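You operate a simulated robot arm through the tools that you are given. There is no shell and no other tool.

You are at the controls of a simulated robot arm. One attempt, no reset.

Task
Unclamp the brown block, lay it on the deck's wall-side edge and sand the specks off the plate.
Fine: knob to FREE, slider back; blue puck, put back after; the vent stays shut. What is to be rubbed or washed off counts as gone when no trace of it is left.
Where things are to end (x, y in the base frame): brown block within 60 mm of [570, 50].

It is judged by the outcome, as a careful person would: the job done as asked, and still so three seconds after it is handed in. It fails if anything else is knocked over, pushed out of place, dropped, spilled or broken.

Robot
A 6-joint arm with a two-finger parallel gripper, fixed in place. Base frame: the origin is at the foot of the arm, x ahead of it, y to its left, z up; the work surface is at about z = 800. Lengths are in mm, angles in degrees, forces in N, time in s.
With the tool pointing down near the work surface it reaches from about 240 to 640 mm from the base axis. Its first joint turns from -66.0 to 66.0 degrees. Payload 2.7 kg.
The TCP is the grasp point between the finger pads, 23 mm short of the fingertips. In the tool frame z runs along the fingers and y along their closing line. Largest opening 94 mm; finger width 38, thickness 10; the body of the gripper, 54 by 96 mm, starts 39 mm behind the TCP.
Orientation is told as [roll, pitch, yaw] about the base's x, y, z axes, in that order, counted from this pose: with the fingers straight down and closing along the base's y, the tool's x points along the base's -x, its y along +y and its z along -z.

Tools
- The arm moves only by the tool nudge_tool. Its argument "commands" is a list of rows, each an object (a shift or turn left out is 0, a gripper value left out holds the last) with "dr": the turn, a rotation vector about the tool's x, y, z in degrees, a list of three; "slide": the shift along the tool's x, y, z in cm, a list of three; "gripper": the opening, from 0 (shut) to 1 (fully open). In form: [{"dr": [rx, ry, rz], "slide": [tx, ty, tz], "gripper": gripper}, ...]. A call has 1 to 20 rows; each row is the pose to reach, as a shift and turn from the pose commanded when the call began, along the tool's axes at that moment. Each row takes 0.2 s and may step no farther than 50 mm and 8.6 degrees from the row before; otherwise, or with a gripper value out of range, the whole call is refused. Where a pose cannot be reached the arm comes as near as it can. A force on the tool above 60 N (or 10 N above the force at the start of the call, whichever is more), or a blocked arm, ends the call early, and 0.2 s more pass. Each finger travels about 45 mm/s and halts on what it meets, pressing with about 43 N; the grip force reading is that of the motor and also rises with nothing between the fingers. The clock runs only during rows and for 0.2 s after the last one: add rows that repeat a pose to give the fingers time. It gives the time, the measured TCP pose, the force on the tool (base axes), the opening and the grip force at its end, in the units of the frame above (readings bear some noise), with the torque about the TCP (base axes, N m) and any sound that the robot's microphone picked up.
- Cameras (640 x 400 px; columns grow to the right, rows downward): "scene" is fixed at [85.6, -437, 1413.6]; the picture's right is [0.71, -0.71, 0.00], its down [-0.33, -0.33, -0.88] and it looks along [0.62, 0.63, -0.47] (base axes); focal length 372 px, centre (320, 200). "wrist" rides on the gripper at [86, 16, -74] in the tool frame; the picture's right is [-0.18, 0.98, 0.00], its down [-0.58, -0.11, -0.81] and it looks along [-0.79, -0.15, 0.59] (tool axes); focal length 243 px, centre (320, 200). There is no depth. A picture from a camera that has moved, and an enlarged one, comes with that camera's place and axes in the base frame and with its lens.
- capture(camera): a new picture of that camera. It takes no simulated time.
- inspect(camera, box): a new picture of the part [left, top, right, bottom] of that camera's present view, enlarged. It takes no simulated time.
- job_done(): hands the job in; it is judged then, once.

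Nothing tells you positions but the pictures and the camera data. Unless the task says otherwise, let go and move clear before handing in.

The tools are called after "Call:" as a command line: name --argument value ..., lists and objects as JSON in quotes. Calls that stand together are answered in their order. nudge_tool: Moves the arm, as the interface text tells. Its arguments: {"type":"object","properties":{"commands":{"type":"array","items":{"type":"object","properties":{"dr":{"type":"array","items":{"type":"number"}},"slide":{"type":"array","items":{"type":"number"}},"gripper":{"type":"number"}}}}},"required":["commands"]} The other tools are called the same way: capture (camera) takes a picture; inspect (camera, box) takes an enlarged picture of a part of a camera's view; job_done () hands the job in.

At the start:

```text
clock: 0.0
tool_pos: [435.7, 155.1, 1096.5]
orientation: [0.1, 0.0, 0.0]
wrist_force: [0.2, -1.3, -0.5]
ft_torque: [0.0, 0.01, 0.02]
gripper_width: 93.8
grip_force: 0.0
```

scene: 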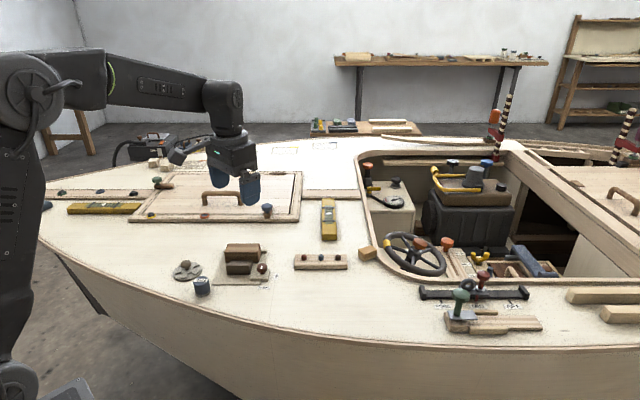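
wrist: 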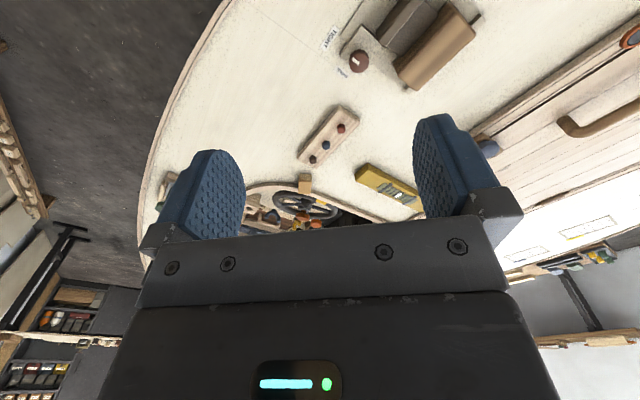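

I see a boat deck with a clamp holding a brown block, a knob, a blue puck and various fittings. I'll enlarge the relevant parts before moving anything.

Call:
inspect --camera "scene" --box '[160, 220, 360, 320]'

Call:
inspect --camera "scene" --box '[40, 140, 200, 240]'

Call:
inspect --camera "scene" --box '[200, 120, 360, 220]'

Call:
inspect --camera "scene" --box '[360, 140, 560, 340]'

Call:
inspect --camera "wrist" --box '[220, 0, 540, 200]'

```text
3.20 times, centred on (260, 270) of scene
camera zoom: at [85.6, -437.0, 1413.6], right [0.71, -0.71, 0.0], down [-0.33, -0.33, -0.88], along [0.62, 0.63, -0.47], focal length 1190 px, centre (512, -24)
```

zoom: 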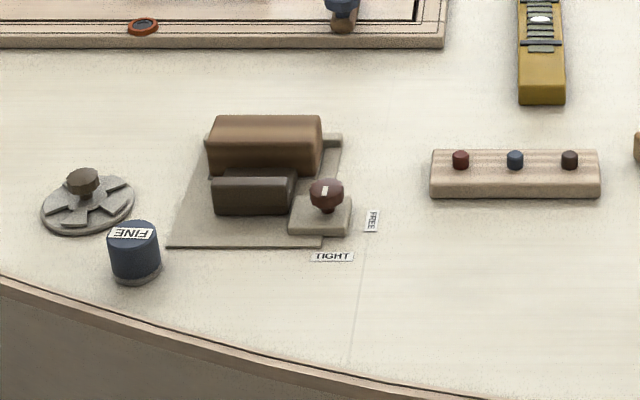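

```text
4.00 times, centred on (120, 190) of scene
camera zoom: at [85.6, -437.0, 1413.6], right [0.71, -0.71, 0.0], down [-0.33, -0.33, -0.88], along [0.62, 0.63, -0.47], focal length 1487 px, centre (1120, 240)
```

zoom: 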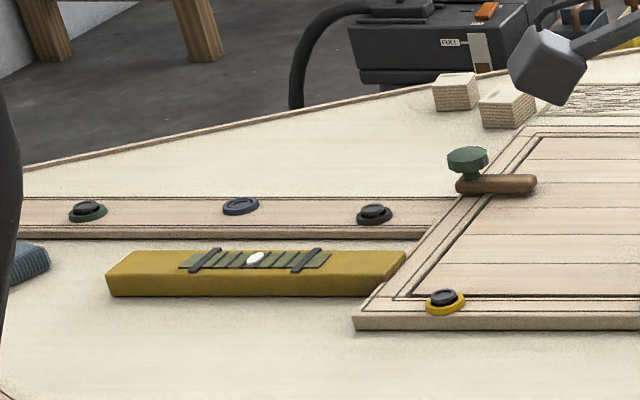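

```text
4.00 times, centred on (280, 170) of scene
camera zoom: at [85.6, -437.0, 1413.6], right [0.71, -0.71, 0.0], down [-0.33, -0.33, -0.88], along [0.62, 0.63, -0.47], focal length 1487 px, centre (480, 320)
```

zoom: 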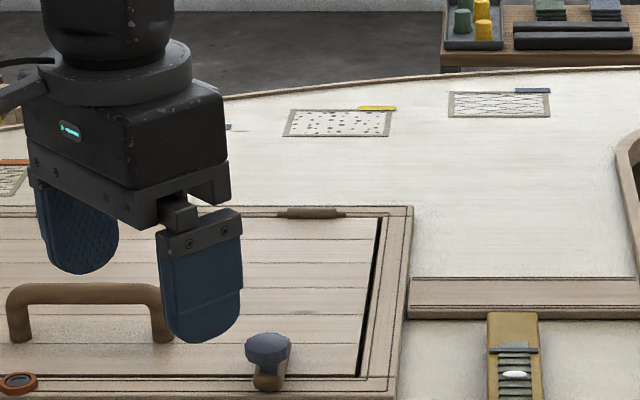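

```text
2.00 times, centred on (460, 240) of scene
camera zoom: at [85.6, -437.0, 1413.6], right [0.71, -0.71, 0.0], down [-0.33, -0.33, -0.88], along [0.62, 0.63, -0.47], focal length 744 px, centre (40, 120)
```

zoom: 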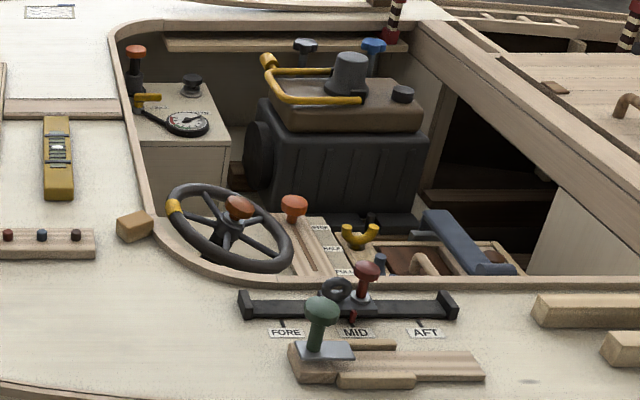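

```text
2.00 times, centred on (380, 100) of wrist
camera zoom: at [349.1, 172.3, 1171.4], right [0.18, 0.98, 0.0], down [0.58, -0.11, 0.81], along [0.79, -0.15, -0.59], focal length 485 px, centre (200, 400)
```

zoom: 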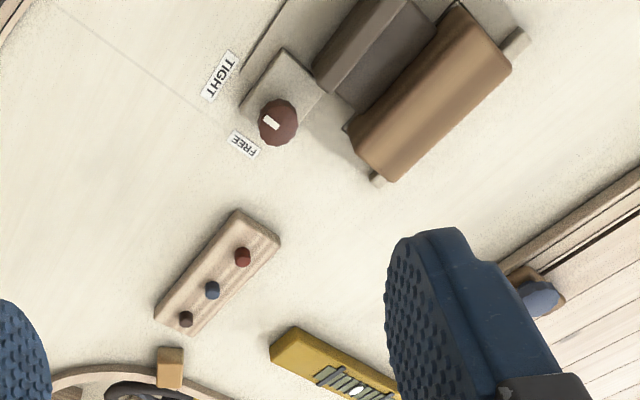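

The clamp sits near (500, 230) on the deck at z≈800, rotated about 45°. The knob is near (504, 195) and the blue FINE puck is to the left of it. I'll back the arm off so the wrist camera can look at the clamp from closer up.

Call:
nudge_tool --commands '[{"slide": [2.7, 1.2, 1.9], "gripper": 1}, {"slide": [5.4, 2.4, 3.8]}, {"slide": [8.1, 3.6, 5.7]}, {"slide": [10.8, 4.8, 7.6]}, {"slide": [13.5, 6, 9.6]}, {"slide": [13.5, 6, 9.6]}]'

Call:
capture --camera "wrist"

Call:
capture --camera "scene"

Call:
inspect --camera "wrist" --box '[220, 100, 420, 225]'

```text
clock: 1.4
tool_pos: [299.6, 215.8, 1002.2]
orientation: [0.0, 0.1, 0.0]
wrist_force: [-0.3, -0.2, -0.4]
ft_torque: [0.0, 0.02, 0.01]
gripper_width: 94.1
grip_force: 0.1
```

```text
taken
camera wrist: at [213.0, 233.4, 1076.6], right [0.18, 0.98, 0.0], down [0.58, -0.11, 0.81], along [0.79, -0.15, -0.59], focal length 243 px, centre (320, 200)
```

wrist: 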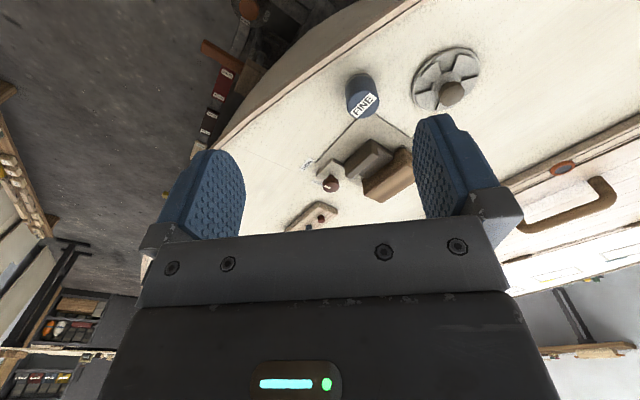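

```text
taken
```

scene: 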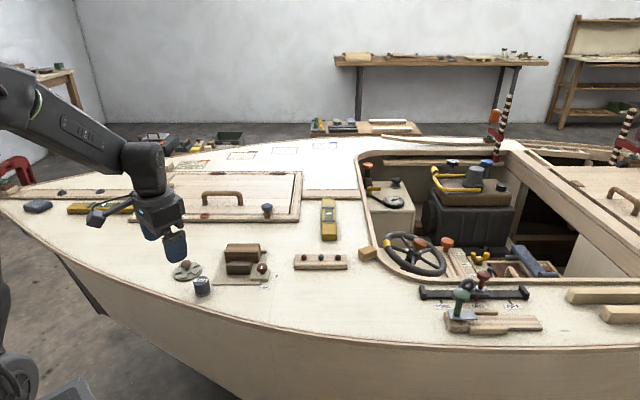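

```text
3.20 times, centred on (320, 162) of wrist
camera zoom: at [213.0, 233.4, 1076.6], right [0.18, 0.98, 0.0], down [0.58, -0.11, 0.81], along [0.79, -0.15, -0.59], focal length 776 px, centre (320, 320)
```

zoom: 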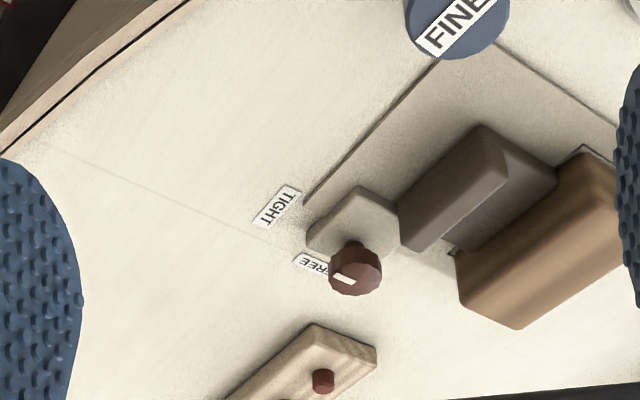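

The knob is at about (500, 196) with its mark towards TIGHT. Before touching anything I'll tilt the camera for a steeper look at the clamp, slider and puck.

Call:
nudge_tool --commands '[{"slide": [-2.5, 0, 0], "dr": [0, 8, 0]}, {"slide": [-5, 0, 0], "dr": [0, 16, 0]}, {"slide": [-7.5, 0, 0], "dr": [0, 24, 0]}, {"slide": [-10, 0, 0], "dr": [0, 32, 0]}, {"slide": [-10, 0, 0], "dr": [0, 32, 0]}]'

Call:
capture --camera "wrist"

Call:
inspect --camera "wrist" --box '[240, 40, 420, 200]'

Call:
inspect --camera "scene" --box '[160, 230, 290, 311]'

```text
clock: 2.6
tool_pos: [401.6, 216.6, 1001.5]
orientation: [0.1, 32.0, 0.0]
wrist_force: [0.9, -0.6, -1.3]
ft_torque: [-0.01, 0.0, 0.0]
gripper_width: 94.0
grip_force: 0.0
```

```text
taken
camera wrist: at [367.3, 232.9, 1110.4], right [0.16, 0.98, -0.1], down [0.92, -0.11, 0.37], along [0.36, -0.15, -0.92], focal length 243 px, centre (320, 200)
```

wrist: 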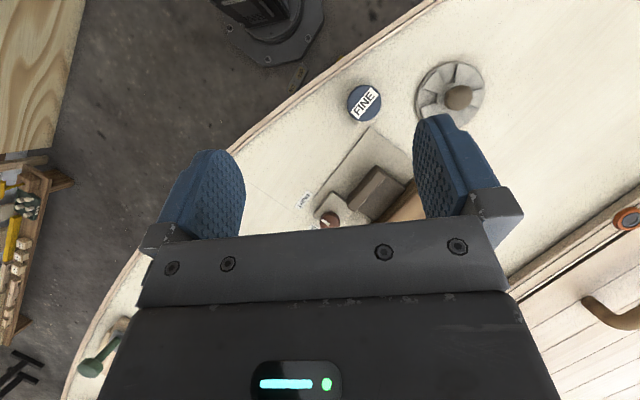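

```text
2.50 times, centred on (330, 120) of wrist
camera zoom: at [367.3, 232.9, 1110.4], right [0.16, 0.98, -0.1], down [0.92, -0.11, 0.37], along [0.36, -0.15, -0.92], focal length 606 px, centre (295, 400)
```

zoom: 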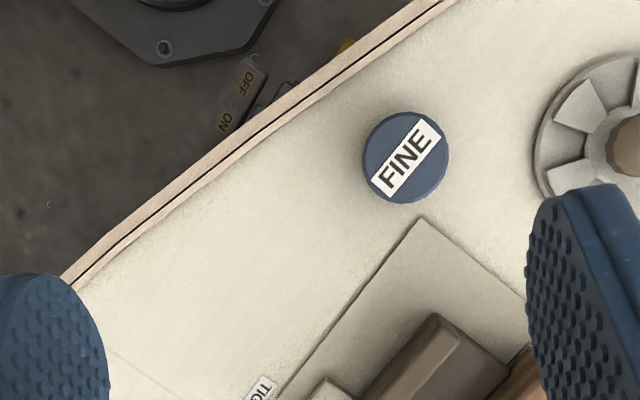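

```text
4.92 times, centred on (225, 270) of scene
camera zoom: at [85.6, -437.0, 1413.6], right [0.71, -0.71, 0.0], down [-0.33, -0.33, -0.88], along [0.62, 0.63, -0.47], focal length 1830 px, centre (788, -147)
```

zoom: 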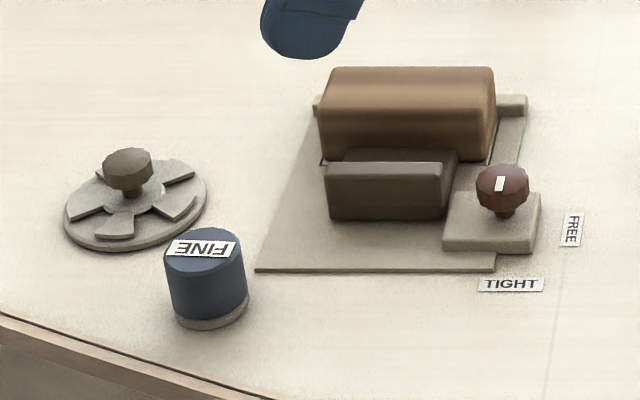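

The puck's top is at about (370, 251, 836). The block is roughly 92×33×36 mm, centred near (512, 286), with its long axis at −45°. I'll shift the camera over the clamp for a finer fix on the knob, slider and block.

Call:
nudge_tool --commands '[{"slide": [-4.45, 1.7, -0.42]}, {"slide": [-8.9, 3.4, -0.85]}, {"slide": [-8.9, 3.4, -0.85]}]'

Call:
capture --camera "wrist"

Call:
inspect --camera "wrist" --box '[240, 90, 420, 202]'

Call:
inspect --camera "wrist" --box '[240, 140, 340, 202]'

```text
clock: 3.4
tool_pos: [480.5, 249.6, 960.4]
orientation: [-0.1, 32.1, 0.0]
wrist_force: [1.2, 0.2, 0.1]
ft_torque: [0.04, -0.02, -0.01]
gripper_width: 93.9
grip_force: 0.0
```

```text
taken
camera wrist: at [446.5, 266.7, 1069.5], right [0.16, 0.98, -0.1], down [0.92, -0.11, 0.37], along [0.36, -0.15, -0.92], focal length 243 px, centre (320, 200)
```

wrist: 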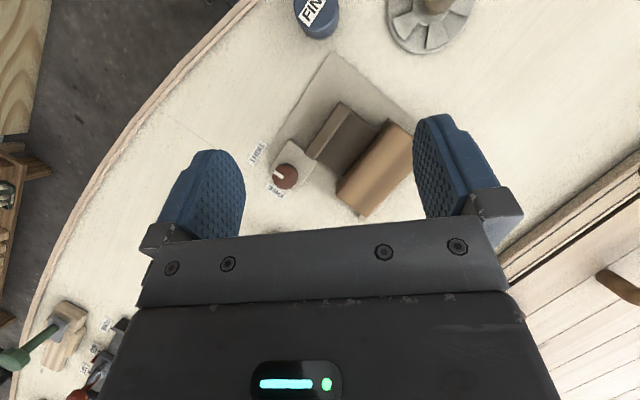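

```text
3.56 times, centred on (330, 146) of wrist
camera zoom: at [446.5, 266.7, 1069.5], right [0.16, 0.98, -0.1], down [0.92, -0.11, 0.37], along [0.36, -0.15, -0.92], focal length 863 px, centre (284, 392)
```

zoom: 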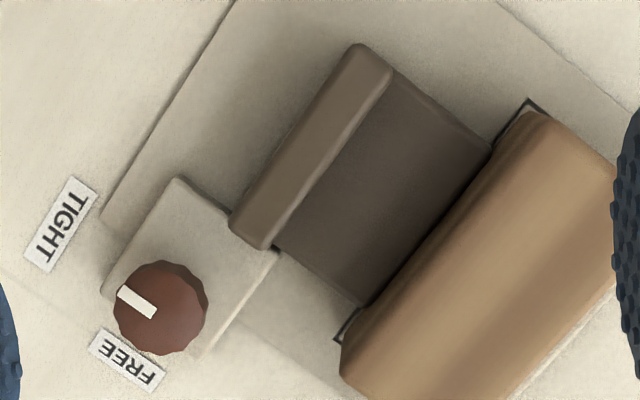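

```text
6.40 times, centred on (290, 171) of wrist
camera zoom: at [446.5, 266.7, 1069.5], right [0.16, 0.98, -0.1], down [0.92, -0.11, 0.37], along [0.36, -0.15, -0.92], focal length 1553 px, centre (512, 386)
```

zoom: 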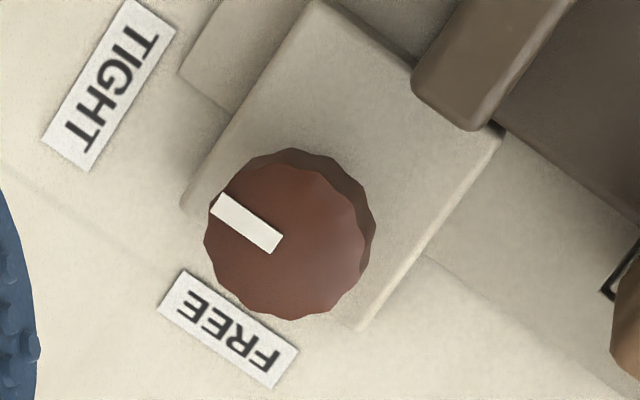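

The knob's centre is about (509, 195) with its top near z≈829. Its mark points at TIGHT (about −135°), so FREE is +90° from there. The slider's upright is centred at about (471, 246), and its low carriage touches the block. I'll bring the tool back to vertical and turn it to yaw −90 above the knob.

Call:
nudge_tool --commands '[{"dr": [0, -8, 0]}, {"dr": [0, -16, 0]}, {"dr": [0, -24, 0]}, {"dr": [0, -32.1, 0]}, {"dr": [0, -32.1, 0]}]'

Call:
nudge_tool --commands '[{"slide": [-0.3, -0.5, 0], "dr": [0, 0, 8.5], "gripper": 0.6}, {"slide": [-0.6, -1.0, 0.5], "dr": [0, 0, 17]}, {"slide": [-0.9, -1.5, 1.0], "dr": [0, 0, 25.5]}, {"slide": [-1.2, -2.0, 1.5], "dr": [0, 0, 34]}, {"slide": [-1.5, -2.5, 2.0], "dr": [0, 0, 42.5]}, {"slide": [-1.8, -3.0, 2.5], "dr": [0, 0, 51]}, {"slide": [-2.1, -3.5, 3.0], "dr": [0, 0, 59.5]}, {"slide": [-2.4, -4.0, 3.5], "dr": [0, 0, 68]}, {"slide": [-2.7, -4.7, 4.0], "dr": [0, 0, 76.5]}, {"slide": [-2.85, -5.4, 4.5], "dr": [0, 0, 85]}, {"slide": [-2.85, -5.45, 5], "dr": [0, 0, 90]}, {"slide": [-2.85, -5.45, 5], "dr": [0, 0, 90]}]'

Call:
capture --camera "wrist"

Call:
capture --camera "scene"

```text
clock: 4.6
tool_pos: [480.9, 250.5, 961.6]
orientation: [0.0, -0.2, 0.0]
wrist_force: [0.2, -0.7, 0.2]
ft_torque: [-0.02, 0.0, -0.02]
gripper_width: 94.2
grip_force: 0.1
```

```text
clock: 7.2
tool_pos: [509.2, 195.3, 910.5]
orientation: [0.2, 0.0, -90.1]
wrist_force: [-0.5, 0.3, 0.7]
ft_torque: [0.0, 0.03, 0.03]
gripper_width: 56.5
grip_force: 0.1
```

```text
taken
camera wrist: at [525.7, 282.3, 985.0], right [0.98, -0.19, 0.0], down [-0.11, -0.58, 0.81], along [-0.15, -0.79, -0.59], focal length 243 px, centre (320, 200)
```

wrist: 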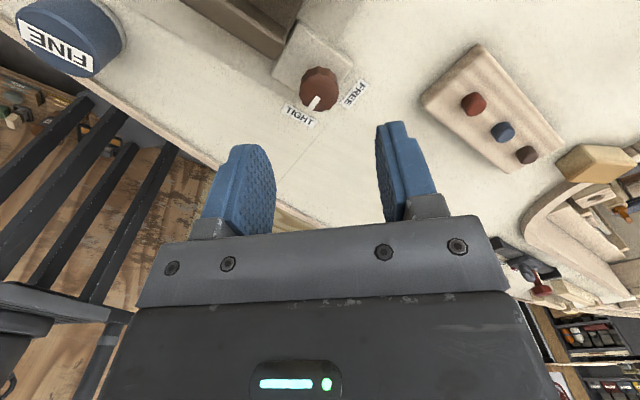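

```text
taken
```

scene: 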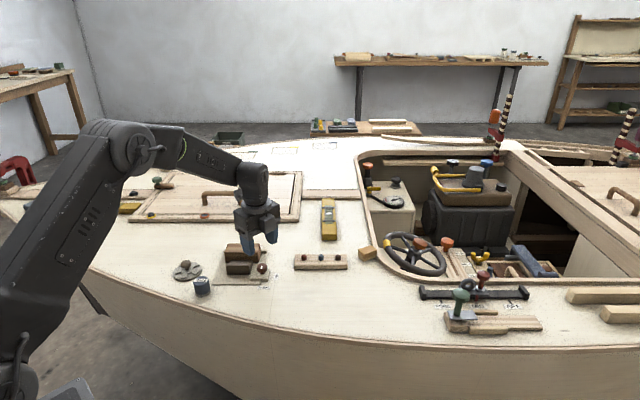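

The tool is centred over the knob: the picture puts the knob at (509, 196) and the TCP is at (509, 195). I'll go down around it and close.

Call:
nudge_tool --commands '[{"slide": [0, 0, 2.5], "gripper": 0.55}, {"slide": [0, 0, 5.0]}, {"slide": [0, 0, 7.0]}, {"slide": [0, 0, 7.0]}]'

Call:
capture --camera "wrist"

Call:
inspect --camera "scene" --box '[200, 200, 330, 281]'

```text
clock: 8.2
tool_pos: [509.9, 195.6, 840.6]
orientation: [0.1, -0.1, -89.9]
wrist_force: [-0.5, 0.1, 0.8]
ft_torque: [0.01, 0.02, -0.02]
gripper_width: 51.5
grip_force: 0.0
```

```text
taken
camera wrist: at [525.7, 282.8, 914.9], right [0.98, -0.18, 0.0], down [-0.11, -0.58, 0.81], along [-0.15, -0.79, -0.59], focal length 243 px, centre (320, 200)
```

wrist: 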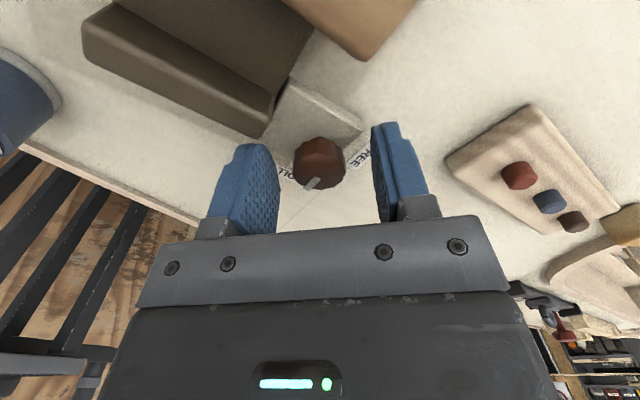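

```text
4.92 times, centred on (265, 240) of scene
camera zoom: at [85.6, -436.9, 1413.6], right [0.71, -0.71, 0.0], down [-0.33, -0.33, -0.88], along [0.62, 0.63, -0.47], focal length 1830 px, centre (591, 1)
```

zoom: 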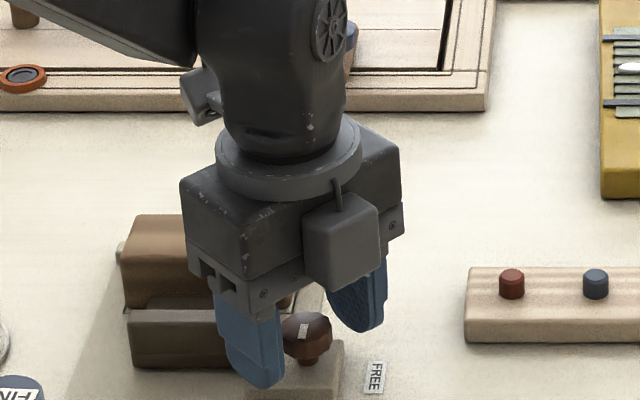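

The knob sits between the fingers and nothing else is in contact. I'll close on it now.

Call:
nudge_tool --commands '[{"gripper": 0.2}, {"gripper": 0.2}, {"gripper": 0.2}, {"gripper": 0.2}]'

```text
clock: 9.2
tool_pos: [508.6, 196.6, 839.6]
orientation: [0.0, -0.1, -90.0]
wrist_force: [-4.1, 0.1, 2.2]
ft_torque: [0.02, 0.33, 0.05]
gripper_width: 25.7
grip_force: 44.7
```

The knob is gripped at 25.7 mm. I'll turn it counter-clockwise from above, from TIGHT towards FREE.

Call:
nudge_tool --commands '[{"dr": [0, 0, -6]}, {"dr": [0, 0, -12]}, {"dr": [0, 0, -18]}, {"dr": [0, 0, -24]}, {"dr": [0, 0, -30]}, {"dr": [0, 0, -30]}]'

Call:
capture --camera "wrist"

```text
clock: 10.6
tool_pos: [509.2, 196.0, 840.6]
orientation: [0.0, 0.0, -59.8]
wrist_force: [-6.2, 10.5, -12.9]
ft_torque: [-0.48, -0.2, 0.01]
gripper_width: 25.5
grip_force: 44.8
```

```text
taken
camera wrist: at [479.4, 279.1, 914.8], right [0.94, 0.33, 0.0], down [0.2, -0.56, 0.81], along [0.27, -0.76, -0.59], focal length 243 px, centre (320, 200)
```

wrist: 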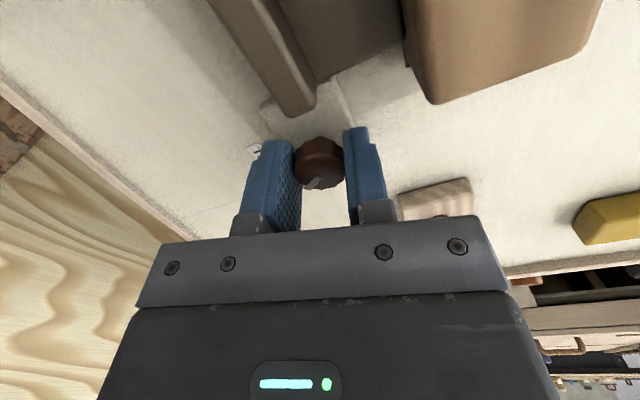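

The mark is turning with the fingers and the forces are modest, so I'll turn the remaining 60°.

Call:
nudge_tool --commands '[{"dr": [0, 0, -6]}, {"dr": [0, 0, -12]}, {"dr": [0, 0, -18]}, {"dr": [0, 0, -24]}, {"dr": [0, 0, -30]}, {"dr": [0, 0, -36]}, {"dr": [0, 0, -42]}, {"dr": [0, 0, -48]}, {"dr": [0, 0, -54]}, {"dr": [0, 0, -60]}, {"dr": [0, 0, -60]}]'

Call:
capture --camera "wrist"

Call:
inspect --camera "scene" --box '[200, 200, 330, 281]'

```text
clock: 13.0
tool_pos: [510.3, 194.3, 840.2]
orientation: [0.1, -0.1, 0.1]
wrist_force: [-8.8, 5.7, -7.9]
ft_torque: [-0.09, 0.75, 0.03]
gripper_width: 25.3
grip_force: 44.8
```

```text
taken
camera wrist: at [423.1, 211.8, 914.8], right [0.18, 0.98, 0.0], down [0.58, -0.11, 0.81], along [0.79, -0.15, -0.59], focal length 243 px, centre (320, 200)
```

wrist: 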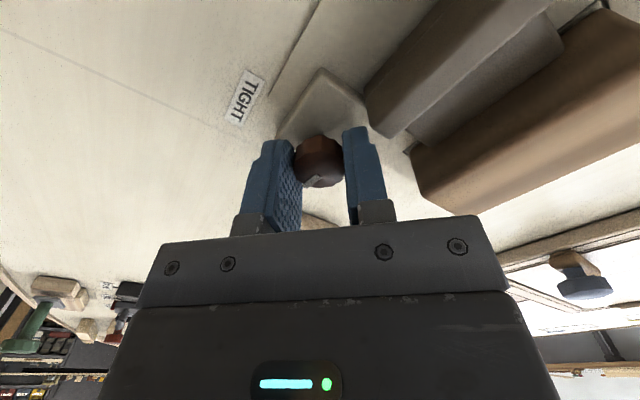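

```text
4.92 times, centred on (265, 240) of scene
camera zoom: at [85.6, -436.8, 1413.6], right [0.71, -0.71, 0.0], down [-0.33, -0.33, -0.88], along [0.62, 0.63, -0.47], focal length 1830 px, centre (591, 1)
```

zoom: 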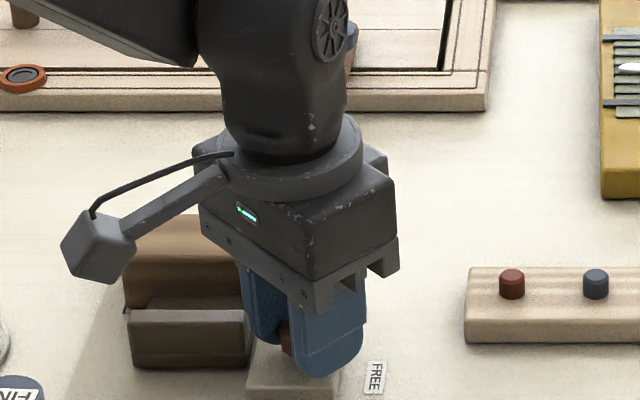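

The knob has turned 90°. I'll open the fingers only a little, because the slider's corner is close, then rise and check the mark.

Call:
nudge_tool --commands '[{"gripper": 0.38}, {"gripper": 0.38}, {"slide": [0, 0, -2.5]}, {"slide": [0, 0, -5]}, {"slide": [1.5, 0, -8]}, {"slide": [5, 0, -11]}, {"slide": [8, 0, -13]}, {"slide": [8, 0, -13], "gripper": 0.6}]'

Call:
capture --camera "wrist"

Call:
inspect --camera "scene" --box '[200, 230, 330, 311]'

Call:
inspect --camera "wrist" --box '[240, 60, 400, 160]'

```text
clock: 14.8
tool_pos: [428.4, 194.3, 972.8]
orientation: [0.0, -0.1, 0.0]
wrist_force: [-0.2, -0.2, 0.6]
ft_torque: [0.02, 0.01, 0.02]
gripper_width: 56.4
grip_force: 0.0
```

```text
taken
camera wrist: at [342.0, 210.9, 1047.1], right [0.18, 0.98, 0.0], down [0.58, -0.11, 0.81], along [0.79, -0.15, -0.59], focal length 243 px, centre (320, 200)
```

wrist: 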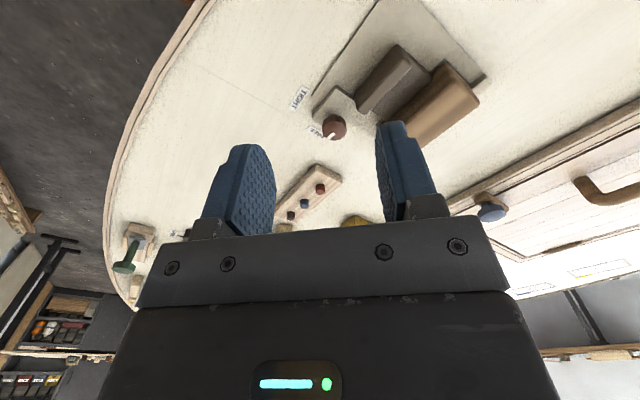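

```text
4.92 times, centred on (265, 270) of scene
camera zoom: at [85.6, -437.0, 1413.6], right [0.71, -0.71, 0.0], down [-0.33, -0.33, -0.88], along [0.62, 0.63, -0.47], focal length 1830 px, centre (591, -147)
```

zoom: 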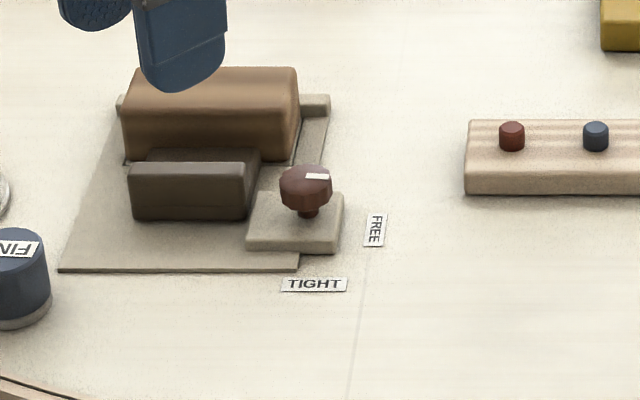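

```text
4.00 times, centred on (320, 110) of wrist
camera zoom: at [342.0, 210.9, 1047.1], right [0.18, 0.98, 0.0], down [0.58, -0.11, 0.81], along [0.79, -0.15, -0.59], focal length 970 px, centre (320, 560)
```

zoom: 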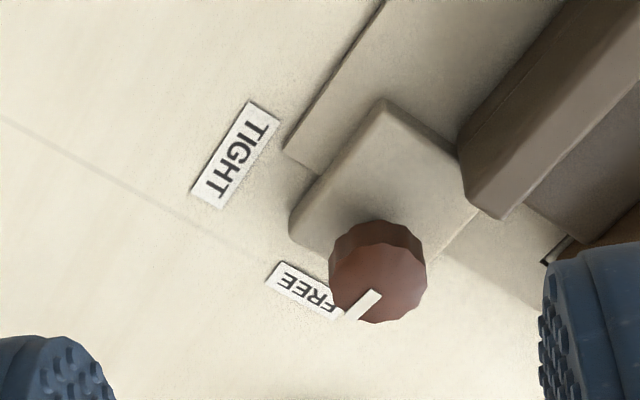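

The knob is at FREE, with its mark pointing at −45°. Next is the slider: I'll go over its upright at (471, 246) with yaw −45 and check before going down.

Call:
nudge_tool --commands '[{"slide": [-0.7, 0.87, 0.5], "dr": [0, 0, 8], "gripper": 0.45}, {"slide": [-1.4, 1.74, 1.5], "dr": [0, 0, 16]}, {"slide": [-2.1, 2.6, 3.0], "dr": [0, 0, 24]}, {"slide": [-2.8, 3.5, 4.5], "dr": [0, 0, 32]}, {"slide": [-3.5, 4.4, 6.0], "dr": [0, 0, 40]}, {"slide": [-4.26, 5.22, 7.3], "dr": [0, 0, 45]}, {"slide": [-4.26, 5.22, 7.3], "dr": [0, 0, 45]}]'

Call:
capture --camera "wrist"

Call:
inspect --camera "wrist" --box '[220, 30, 420, 155]'

Call:
inspect --camera "scene" --box '[180, 200, 310, 281]'

```text
clock: 16.4
tool_pos: [472.3, 247.9, 896.4]
orientation: [0.0, -0.1, -45.1]
wrist_force: [-0.3, -0.2, 1.4]
ft_torque: [0.0, 0.03, 0.03]
gripper_width: 42.1
grip_force: 0.0
```

```text
taken
camera wrist: at [422.3, 321.3, 972.0], right [0.83, 0.56, 0.0], down [0.33, -0.49, 0.81], along [0.46, -0.67, -0.59], focal length 243 px, centre (320, 200)
```

wrist: 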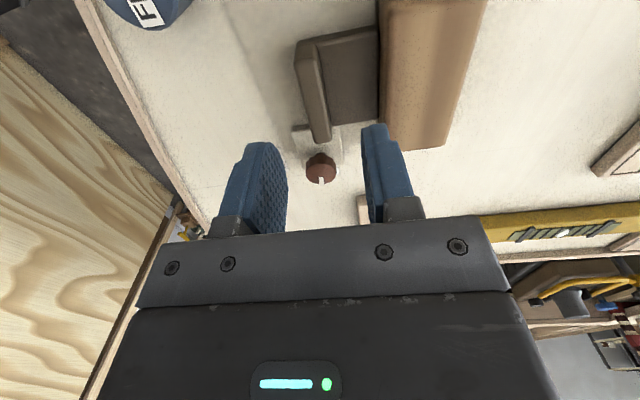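

```text
3.20 times, centred on (320, 92) of wrist
camera zoom: at [422.3, 321.3, 972.0], right [0.83, 0.56, 0.0], down [0.33, -0.49, 0.81], along [0.46, -0.67, -0.59], focal length 776 px, centre (320, 544)
```

zoom: 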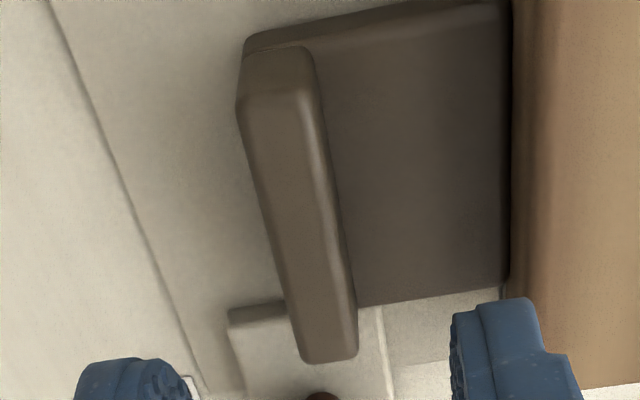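

```text
4.92 times, centred on (245, 240) of scene
camera zoom: at [85.6, -436.9, 1413.6], right [0.71, -0.71, 0.0], down [-0.33, -0.33, -0.88], along [0.62, 0.63, -0.47], focal length 1830 px, centre (689, 1)
```

zoom: 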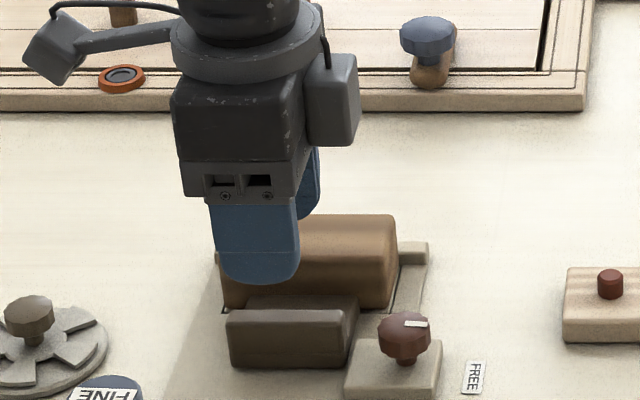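

Two views agree that the carriage top is at z≈820 and the upright is centred at (470, 247.5), with its top at about 838. I'll lower the fingertips to about 825 astride the upright and grip it.

Call:
nudge_tool --commands '[{"slide": [0, -0.2, 2.0]}, {"slide": [0, -0.2, 3.5]}, {"slide": [0, -0.2, 4.75]}, {"slide": [0, -0.2, 4.75]}, {"slide": [0, -0.2, 4.75], "gripper": 0.05}, {"slide": [0, -0.2, 4.75], "gripper": 0.05}, {"slide": [0, -0.2, 4.75], "gripper": 0.05}, {"slide": [0, -0.2, 4.75], "gripper": 0.05}]'

Call:
capture --camera "wrist"

Call:
inspect --camera "scene" --box '[180, 220, 310, 301]'

```text
clock: 18.2
tool_pos: [470.9, 244.5, 848.4]
orientation: [-0.1, 0.0, -45.1]
wrist_force: [-7.8, -6.1, 1.7]
ft_torque: [-0.18, 0.09, 0.02]
gripper_width: 13.9
grip_force: 45.2
```

```text
taken
camera wrist: at [420.5, 318.8, 924.0], right [0.83, 0.56, 0.0], down [0.33, -0.49, 0.81], along [0.46, -0.67, -0.59], focal length 243 px, centre (320, 200)
```

wrist: 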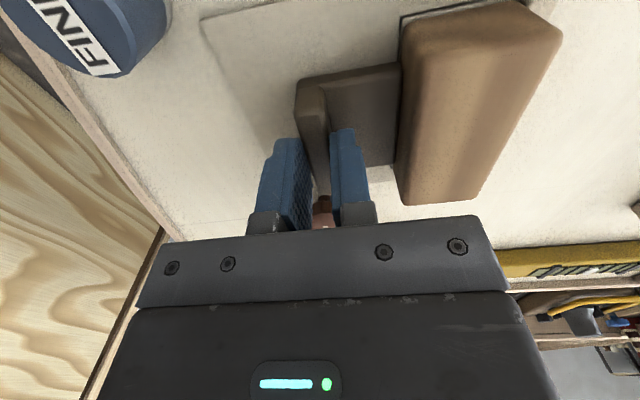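

```text
4.92 times, centred on (245, 260) of scene
camera zoom: at [85.4, -437.1, 1413.5], right [0.71, -0.71, 0.0], down [-0.33, -0.33, -0.88], along [0.63, 0.63, -0.47], focal length 1830 px, centre (689, -98)
```

zoom: 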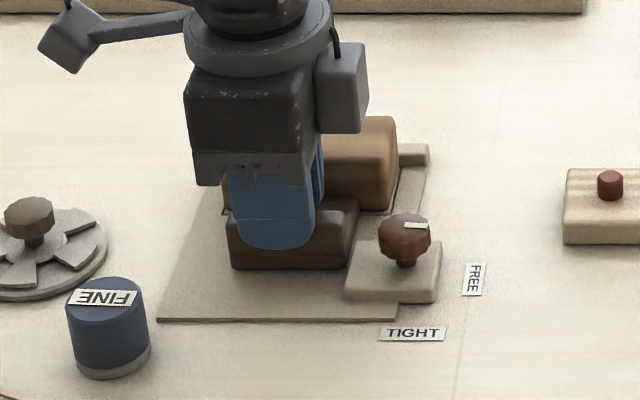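

The upright is gripped at 13.9 mm. I'll pull the slider back from the block, along the tool's −y, in small steps.

Call:
nudge_tool --commands '[{"slide": [0, -0.3, 0]}, {"slide": [0, -0.6, 0]}, {"slide": [0, -0.9, 0]}, {"slide": [0, -1.2, 0]}, {"slide": [0, -1.5, 0]}, {"slide": [0, -1.8, 0]}, {"slide": [0, -2.1, 0]}, {"slide": [0, -2.1, 0]}]'

Call:
inspect --camera "scene" --box '[180, 220, 310, 301]'

Call:
capture --camera "wrist"

```text
clock: 20.0
tool_pos: [454.5, 230.0, 849.8]
orientation: [0.0, -0.1, -45.1]
wrist_force: [2.9, -2.0, -13.2]
ft_torque: [-0.31, -0.37, -0.04]
gripper_width: 13.7
grip_force: 45.5
```

```text
4.92 times, centred on (245, 260) of scene
camera zoom: at [85.9, -436.9, 1413.6], right [0.71, -0.71, 0.0], down [-0.33, -0.33, -0.88], along [0.62, 0.63, -0.47], focal length 1830 px, centre (689, -98)
```

zoom: 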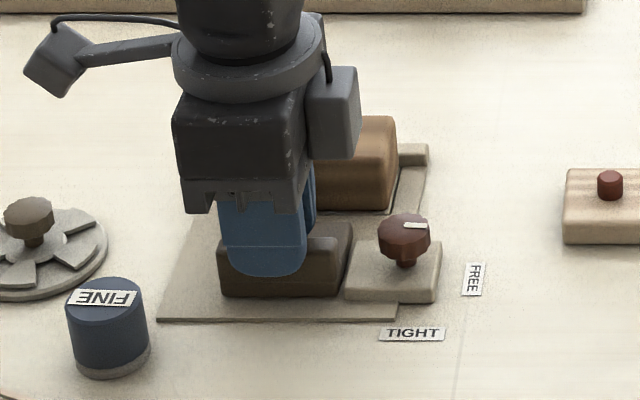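

```text
taken
camera wrist: at [405.2, 303.6, 924.1], right [0.83, 0.56, 0.0], down [0.33, -0.49, 0.81], along [0.46, -0.67, -0.59], focal length 243 px, centre (320, 200)
```

wrist: 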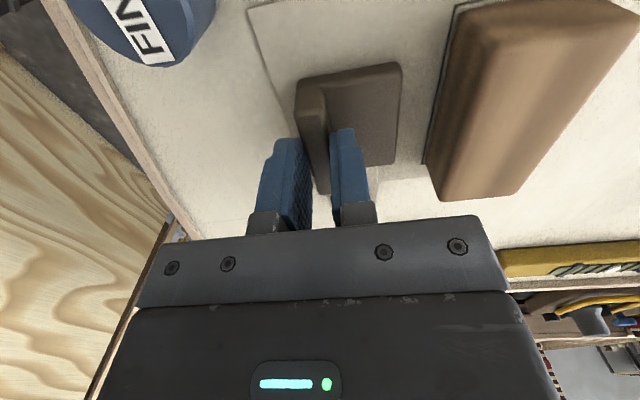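

The slider has moved 21 mm freely and the block stayed put. I'll go on gently until it reaches its stop.

Call:
nudge_tool --commands '[{"slide": [0, -0.2, 0]}, {"slide": [0, -0.4, 0]}, {"slide": [0, -0.6, 0]}, {"slide": [0, -0.8, 0]}, {"slide": [0, -1.0, 0]}, {"slide": [0, -1.0, 0]}]'

Call:
inspect --camera "scene" --box '[180, 220, 310, 301]'

```text
clock: 21.4
tool_pos: [449.2, 223.6, 849.1]
orientation: [0.2, 0.0, -45.0]
wrist_force: [11.1, -2.2, -27.3]
ft_torque: [-0.05, -0.21, 0.0]
gripper_width: 13.8
grip_force: 45.1
```

```text
4.92 times, centred on (245, 260) of scene
camera zoom: at [86.3, -436.8, 1413.6], right [0.71, -0.71, 0.0], down [-0.33, -0.33, -0.88], along [0.62, 0.63, -0.47], focal length 1830 px, centre (689, -98)
```

zoom: 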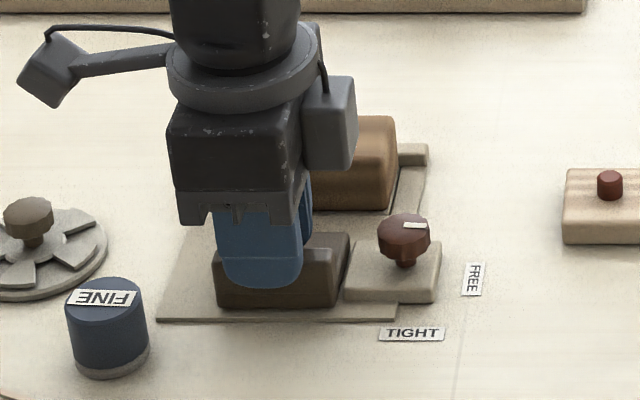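

It has moved about 29 mm in all and the force is rising, so I'll try one small step to see whether this is the end stop.

Call:
nudge_tool --commands '[{"slide": [0, -0.15, -0.05]}, {"slide": [0, -0.3, -0.05]}, {"slide": [0, -0.3, -0.05]}]'

Call:
inspect --camera "scene" --box '[180, 220, 310, 301]'

```text
clock: 22.2
tool_pos: [447.6, 224.4, 849.3]
orientation: [0.7, -0.2, -45.0]
wrist_force: [26.3, 19.8, -29.0]
ft_torque: [0.5, -0.1, -0.37]
gripper_width: 14.0
grip_force: 44.8
```

```text
4.92 times, centred on (245, 260) of scene
camera zoom: at [86.7, -436.3, 1413.7], right [0.71, -0.71, 0.0], down [-0.33, -0.33, -0.88], along [0.62, 0.63, -0.47], focal length 1830 px, centre (689, -98)
```

zoom: 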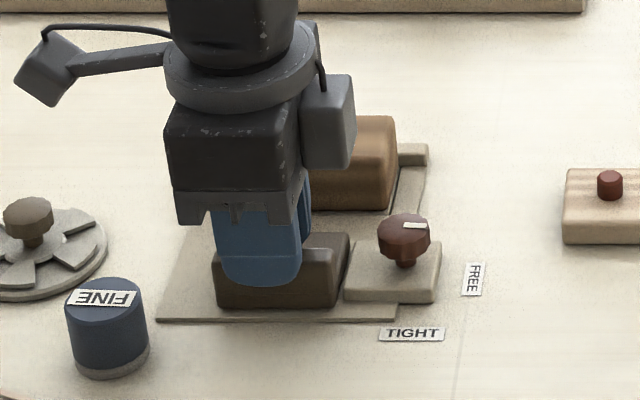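

The slider is against its stop: about 33 N and no more movement. I'll relieve the pull, open and rise.

Call:
nudge_tool --commands '[{"slide": [0, 0.2, 0]}, {"slide": [0, 0.3, 0], "gripper": 0.4}, {"slide": [0, 0.3, 0], "gripper": 0.4}, {"slide": [0, 0.3, 0], "gripper": 0.4}, {"slide": [0, 0.3, -2.5], "gripper": 0.4}, {"slide": [0, 0.3, -6], "gripper": 0.6}, {"slide": [0, 0.3, -10], "gripper": 0.8}, {"slide": [0, 0.3, -12], "gripper": 0.8}]'

Call:
inspect --camera "scene" --box '[180, 220, 310, 301]'

Call:
capture --camera "wrist"

```text
clock: 24.0
tool_pos: [449.7, 221.8, 971.6]
orientation: [0.1, -0.2, -45.0]
wrist_force: [0.4, -0.2, -0.5]
ft_torque: [0.01, 0.0, 0.04]
gripper_width: 75.3
grip_force: 0.0
```

```text
4.92 times, centred on (245, 260) of scene
camera zoom: at [85.6, -437.0, 1413.6], right [0.71, -0.71, 0.0], down [-0.33, -0.33, -0.88], along [0.62, 0.63, -0.47], focal length 1830 px, centre (689, -98)
```

zoom: 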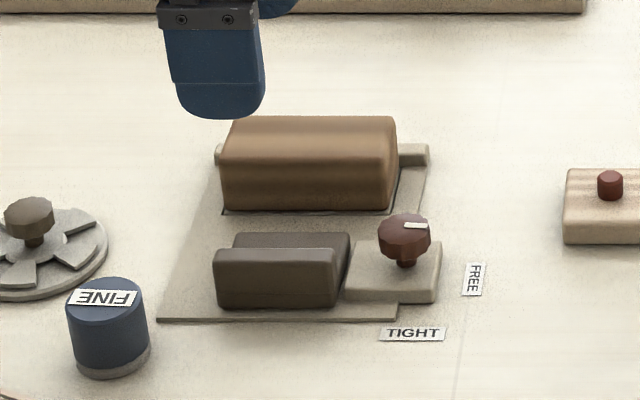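

```text
taken
camera wrist: at [398.9, 296.0, 1046.1], right [0.82, 0.57, 0.0], down [0.33, -0.49, 0.81], along [0.46, -0.67, -0.59], focal length 243 px, centre (320, 200)
```

wrist: 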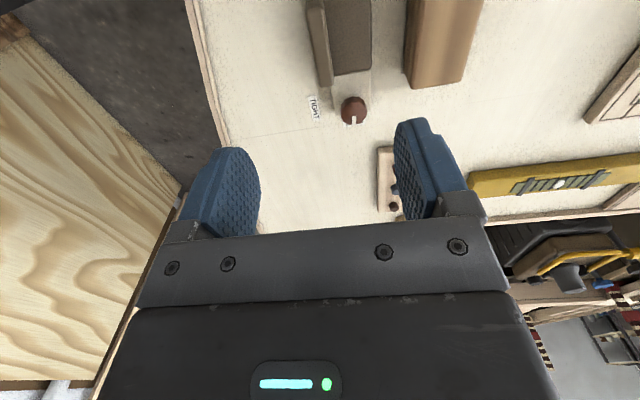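

The slider is back and the block is loose. I'll move over the block's centre, about (513, 288), with a 56 mm opening so the front finger clears the slider, and check before going down.

Call:
nudge_tool --commands '[{"slide": [0.05, 3.0, 1.5], "gripper": 0.6}, {"slide": [0.1, 6.0, 3.0]}, {"slide": [0.2, 9.16, 5.0]}, {"slide": [0.2, 9.16, 7.1]}, {"slide": [0.2, 9.16, 7.1]}]'

Call:
capture --camera "wrist"

Call:
inspect --camera "scene" --box '[180, 200, 310, 281]'

```text
clock: 25.2
tool_pos: [512.0, 290.4, 899.1]
orientation: [0.1, -0.2, -45.0]
wrist_force: [-0.6, 0.3, -0.1]
ft_torque: [0.0, 0.0, 0.01]
gripper_width: 56.5
grip_force: 0.0
```

```text
taken
camera wrist: at [461.6, 363.4, 973.9], right [0.82, 0.57, 0.0], down [0.33, -0.49, 0.81], along [0.46, -0.66, -0.59], focal length 243 px, centre (320, 200)
```

wrist: 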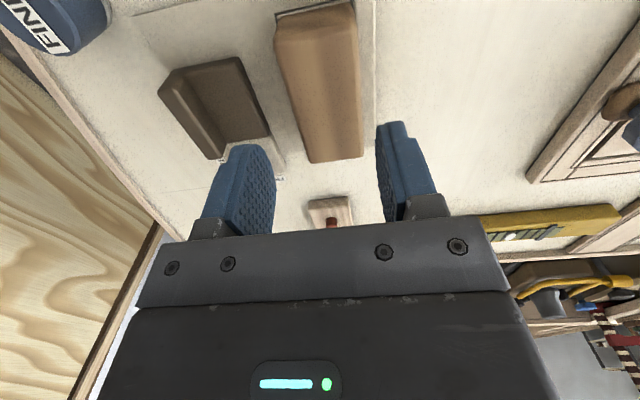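

```text
4.92 times, centred on (245, 240) of scene
camera zoom: at [85.6, -436.9, 1413.6], right [0.71, -0.71, 0.0], down [-0.33, -0.33, -0.88], along [0.62, 0.63, -0.47], focal length 1830 px, centre (689, 1)
```

zoom: 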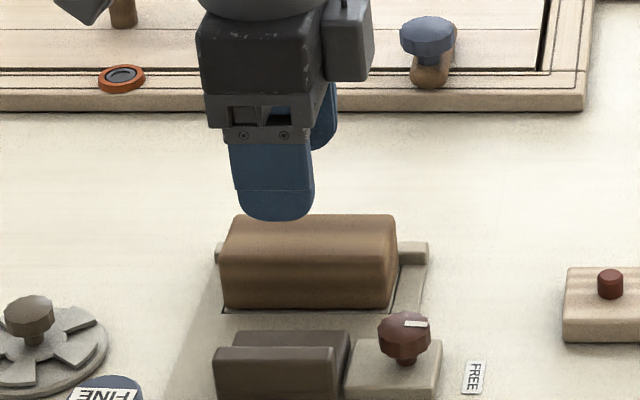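

I need the block's edges more exactly before descending, so I'll zoom in.

Call:
inspect --camera "wrist" --box '[240, 0, 420, 112]'

Call:
inspect --camera "wrist" --box '[240, 100, 420, 212]'

```text
3.56 times, centred on (330, 56) of wrist
camera zoom: at [461.6, 363.4, 973.9], right [0.82, 0.57, 0.0], down [0.33, -0.49, 0.81], along [0.46, -0.66, -0.59], focal length 863 px, centre (284, 712)
```

zoom: 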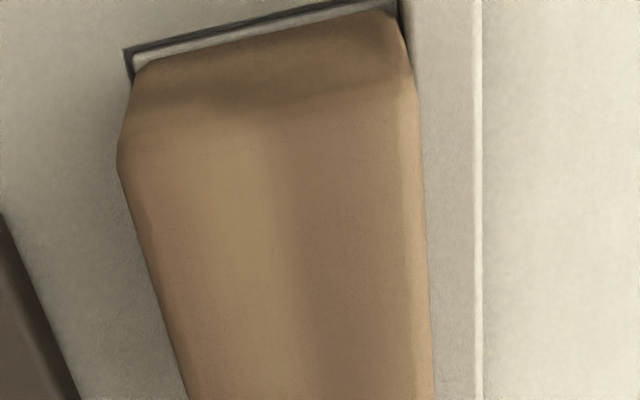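

```text
3.56 times, centred on (330, 156) of wrist
camera zoom: at [461.6, 363.4, 973.9], right [0.82, 0.57, 0.0], down [0.33, -0.49, 0.81], along [0.46, -0.66, -0.59], focal length 863 px, centre (284, 356)
```

zoom: 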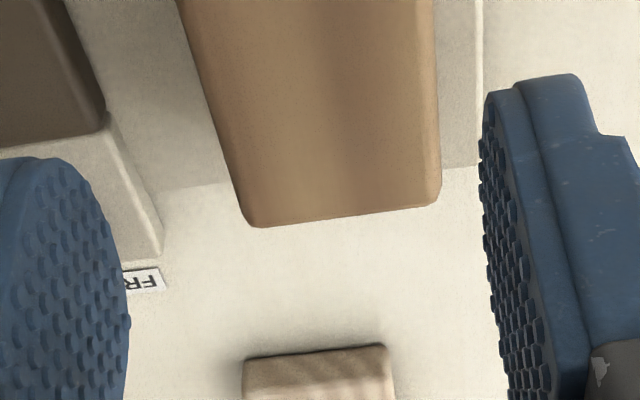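

The block is about 41 mm wide, centred at (517, 292), a little further back than I first took it. I'll recentre, widen to 62 mm and go down with the fingertips at about z 820, above the back strip.

Call:
nudge_tool --commands '[{"slide": [-0.24, 0.47, 0.5], "gripper": 0.66}, {"slide": [-0.24, 0.47, 2.0]}, {"slide": [-0.24, 0.47, 3.5]}, {"slide": [-0.24, 0.47, 4.6]}, {"slide": [-0.24, 0.47, 5.6]}, {"slide": [-0.24, 0.47, 5.6]}]'

Call:
capture --camera "wrist"

Call:
inspect --camera "scene" --box '[180, 200, 310, 281]'

```text
clock: 26.6
tool_pos: [516.5, 291.9, 841.5]
orientation: [0.0, -0.1, -45.0]
wrist_force: [0.3, 0.1, -0.2]
ft_torque: [0.02, 0.04, -0.01]
gripper_width: 62.0
grip_force: 0.1
```

```text
taken
camera wrist: at [466.7, 364.2, 917.2], right [0.82, 0.57, 0.0], down [0.33, -0.49, 0.81], along [0.46, -0.67, -0.59], focal length 243 px, centre (320, 200)
```

wrist: 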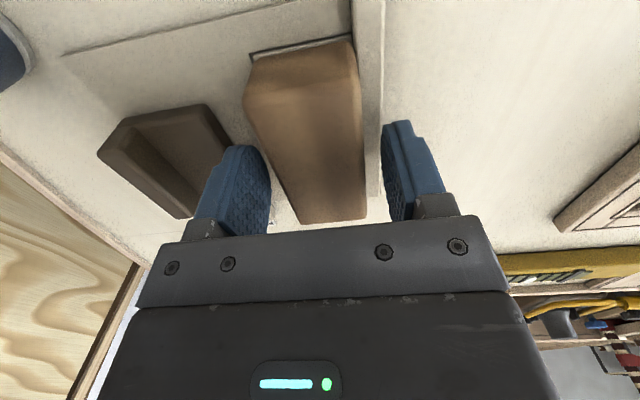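

```text
4.92 times, centred on (245, 240) of scene
camera zoom: at [85.6, -436.9, 1413.6], right [0.71, -0.71, 0.0], down [-0.33, -0.33, -0.88], along [0.62, 0.63, -0.47], focal length 1830 px, centre (689, 1)
```

zoom: 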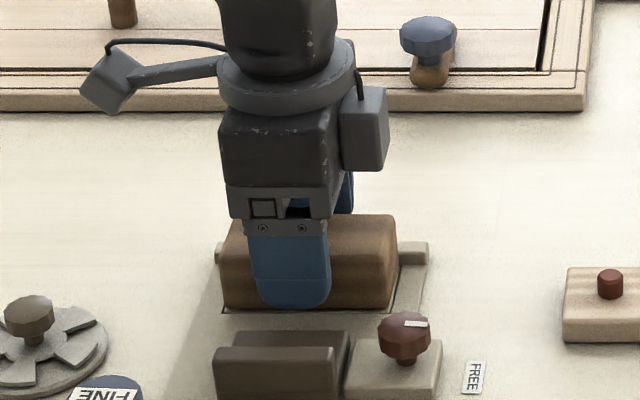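

The fingers straddle the block and nothing is touching. I'll close now.

Call:
nudge_tool --commands '[{"gripper": 0.3}, {"gripper": 0.3}, {"gripper": 0.3}, {"gripper": 0.3}, {"gripper": 0.3}]'

```text
clock: 27.8
tool_pos: [517.3, 292.0, 841.6]
orientation: [0.0, -0.1, -44.9]
wrist_force: [-1.3, -0.7, 0.5]
ft_torque: [-0.04, -0.03, 0.0]
gripper_width: 43.3
grip_force: 42.6
```

The block is gripped at 43.3 mm with little side load. I'll lift slowly and watch the weight.

Call:
nudge_tool --commands '[{"slide": [0, 0, -0.5]}, {"slide": [0, 0, -1.2]}, {"slide": [0, 0, -2.5]}, {"slide": [0, 0, -4.5]}, {"slide": [0, 0, -7]}, {"slide": [0, 0, -9]}, {"slide": [0, 0, -9]}]'

Call:
capture --camera "wrist"

Call:
capture --camera "scene"

Call:
inspect --camera "scene" --box '[180, 220, 310, 301]'

```text
clock: 29.4
tool_pos: [515.7, 292.3, 935.4]
orientation: [0.1, -0.1, -44.9]
wrist_force: [-0.6, -0.7, -0.1]
ft_torque: [-0.02, 0.02, 0.03]
gripper_width: 28.2
grip_force: 0.1
```

```text
taken
camera wrist: at [465.7, 364.8, 1009.1], right [0.82, 0.57, 0.0], down [0.33, -0.49, 0.81], along [0.46, -0.67, -0.59], focal length 243 px, centre (320, 200)
```

wrist: 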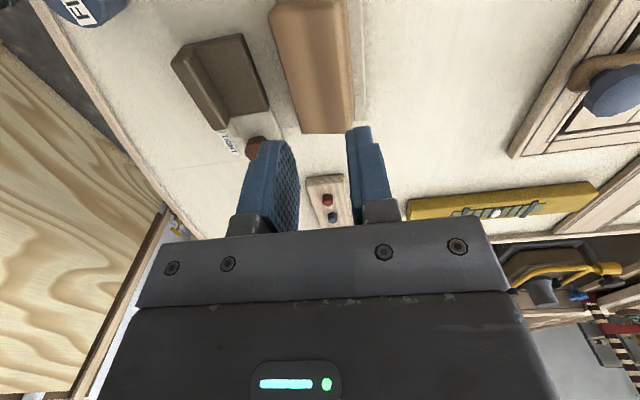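

```text
taken
```

scene: 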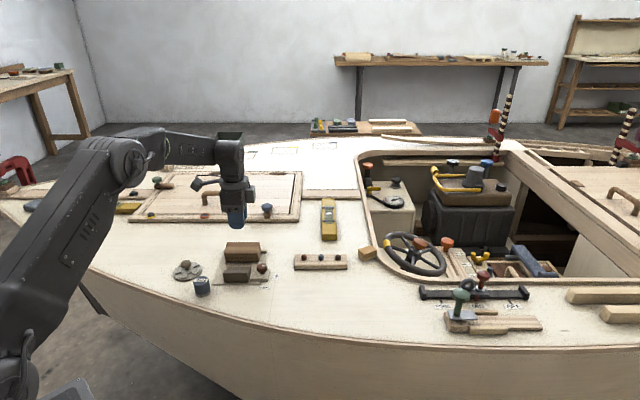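

```text
4.92 times, centred on (245, 260) of scene
camera zoom: at [85.6, -437.0, 1413.6], right [0.71, -0.71, 0.0], down [-0.33, -0.33, -0.88], along [0.62, 0.63, -0.47], focal length 1830 px, centre (689, -98)
```

zoom: 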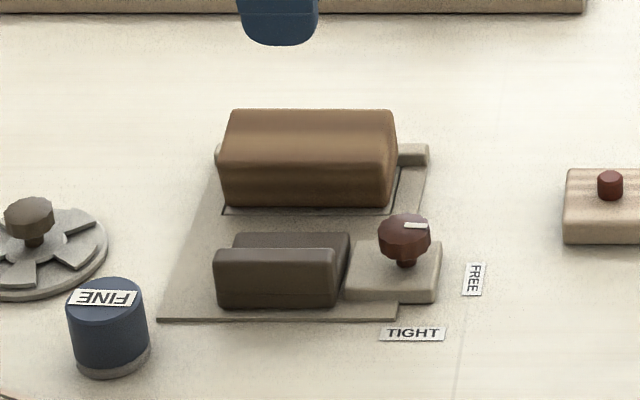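

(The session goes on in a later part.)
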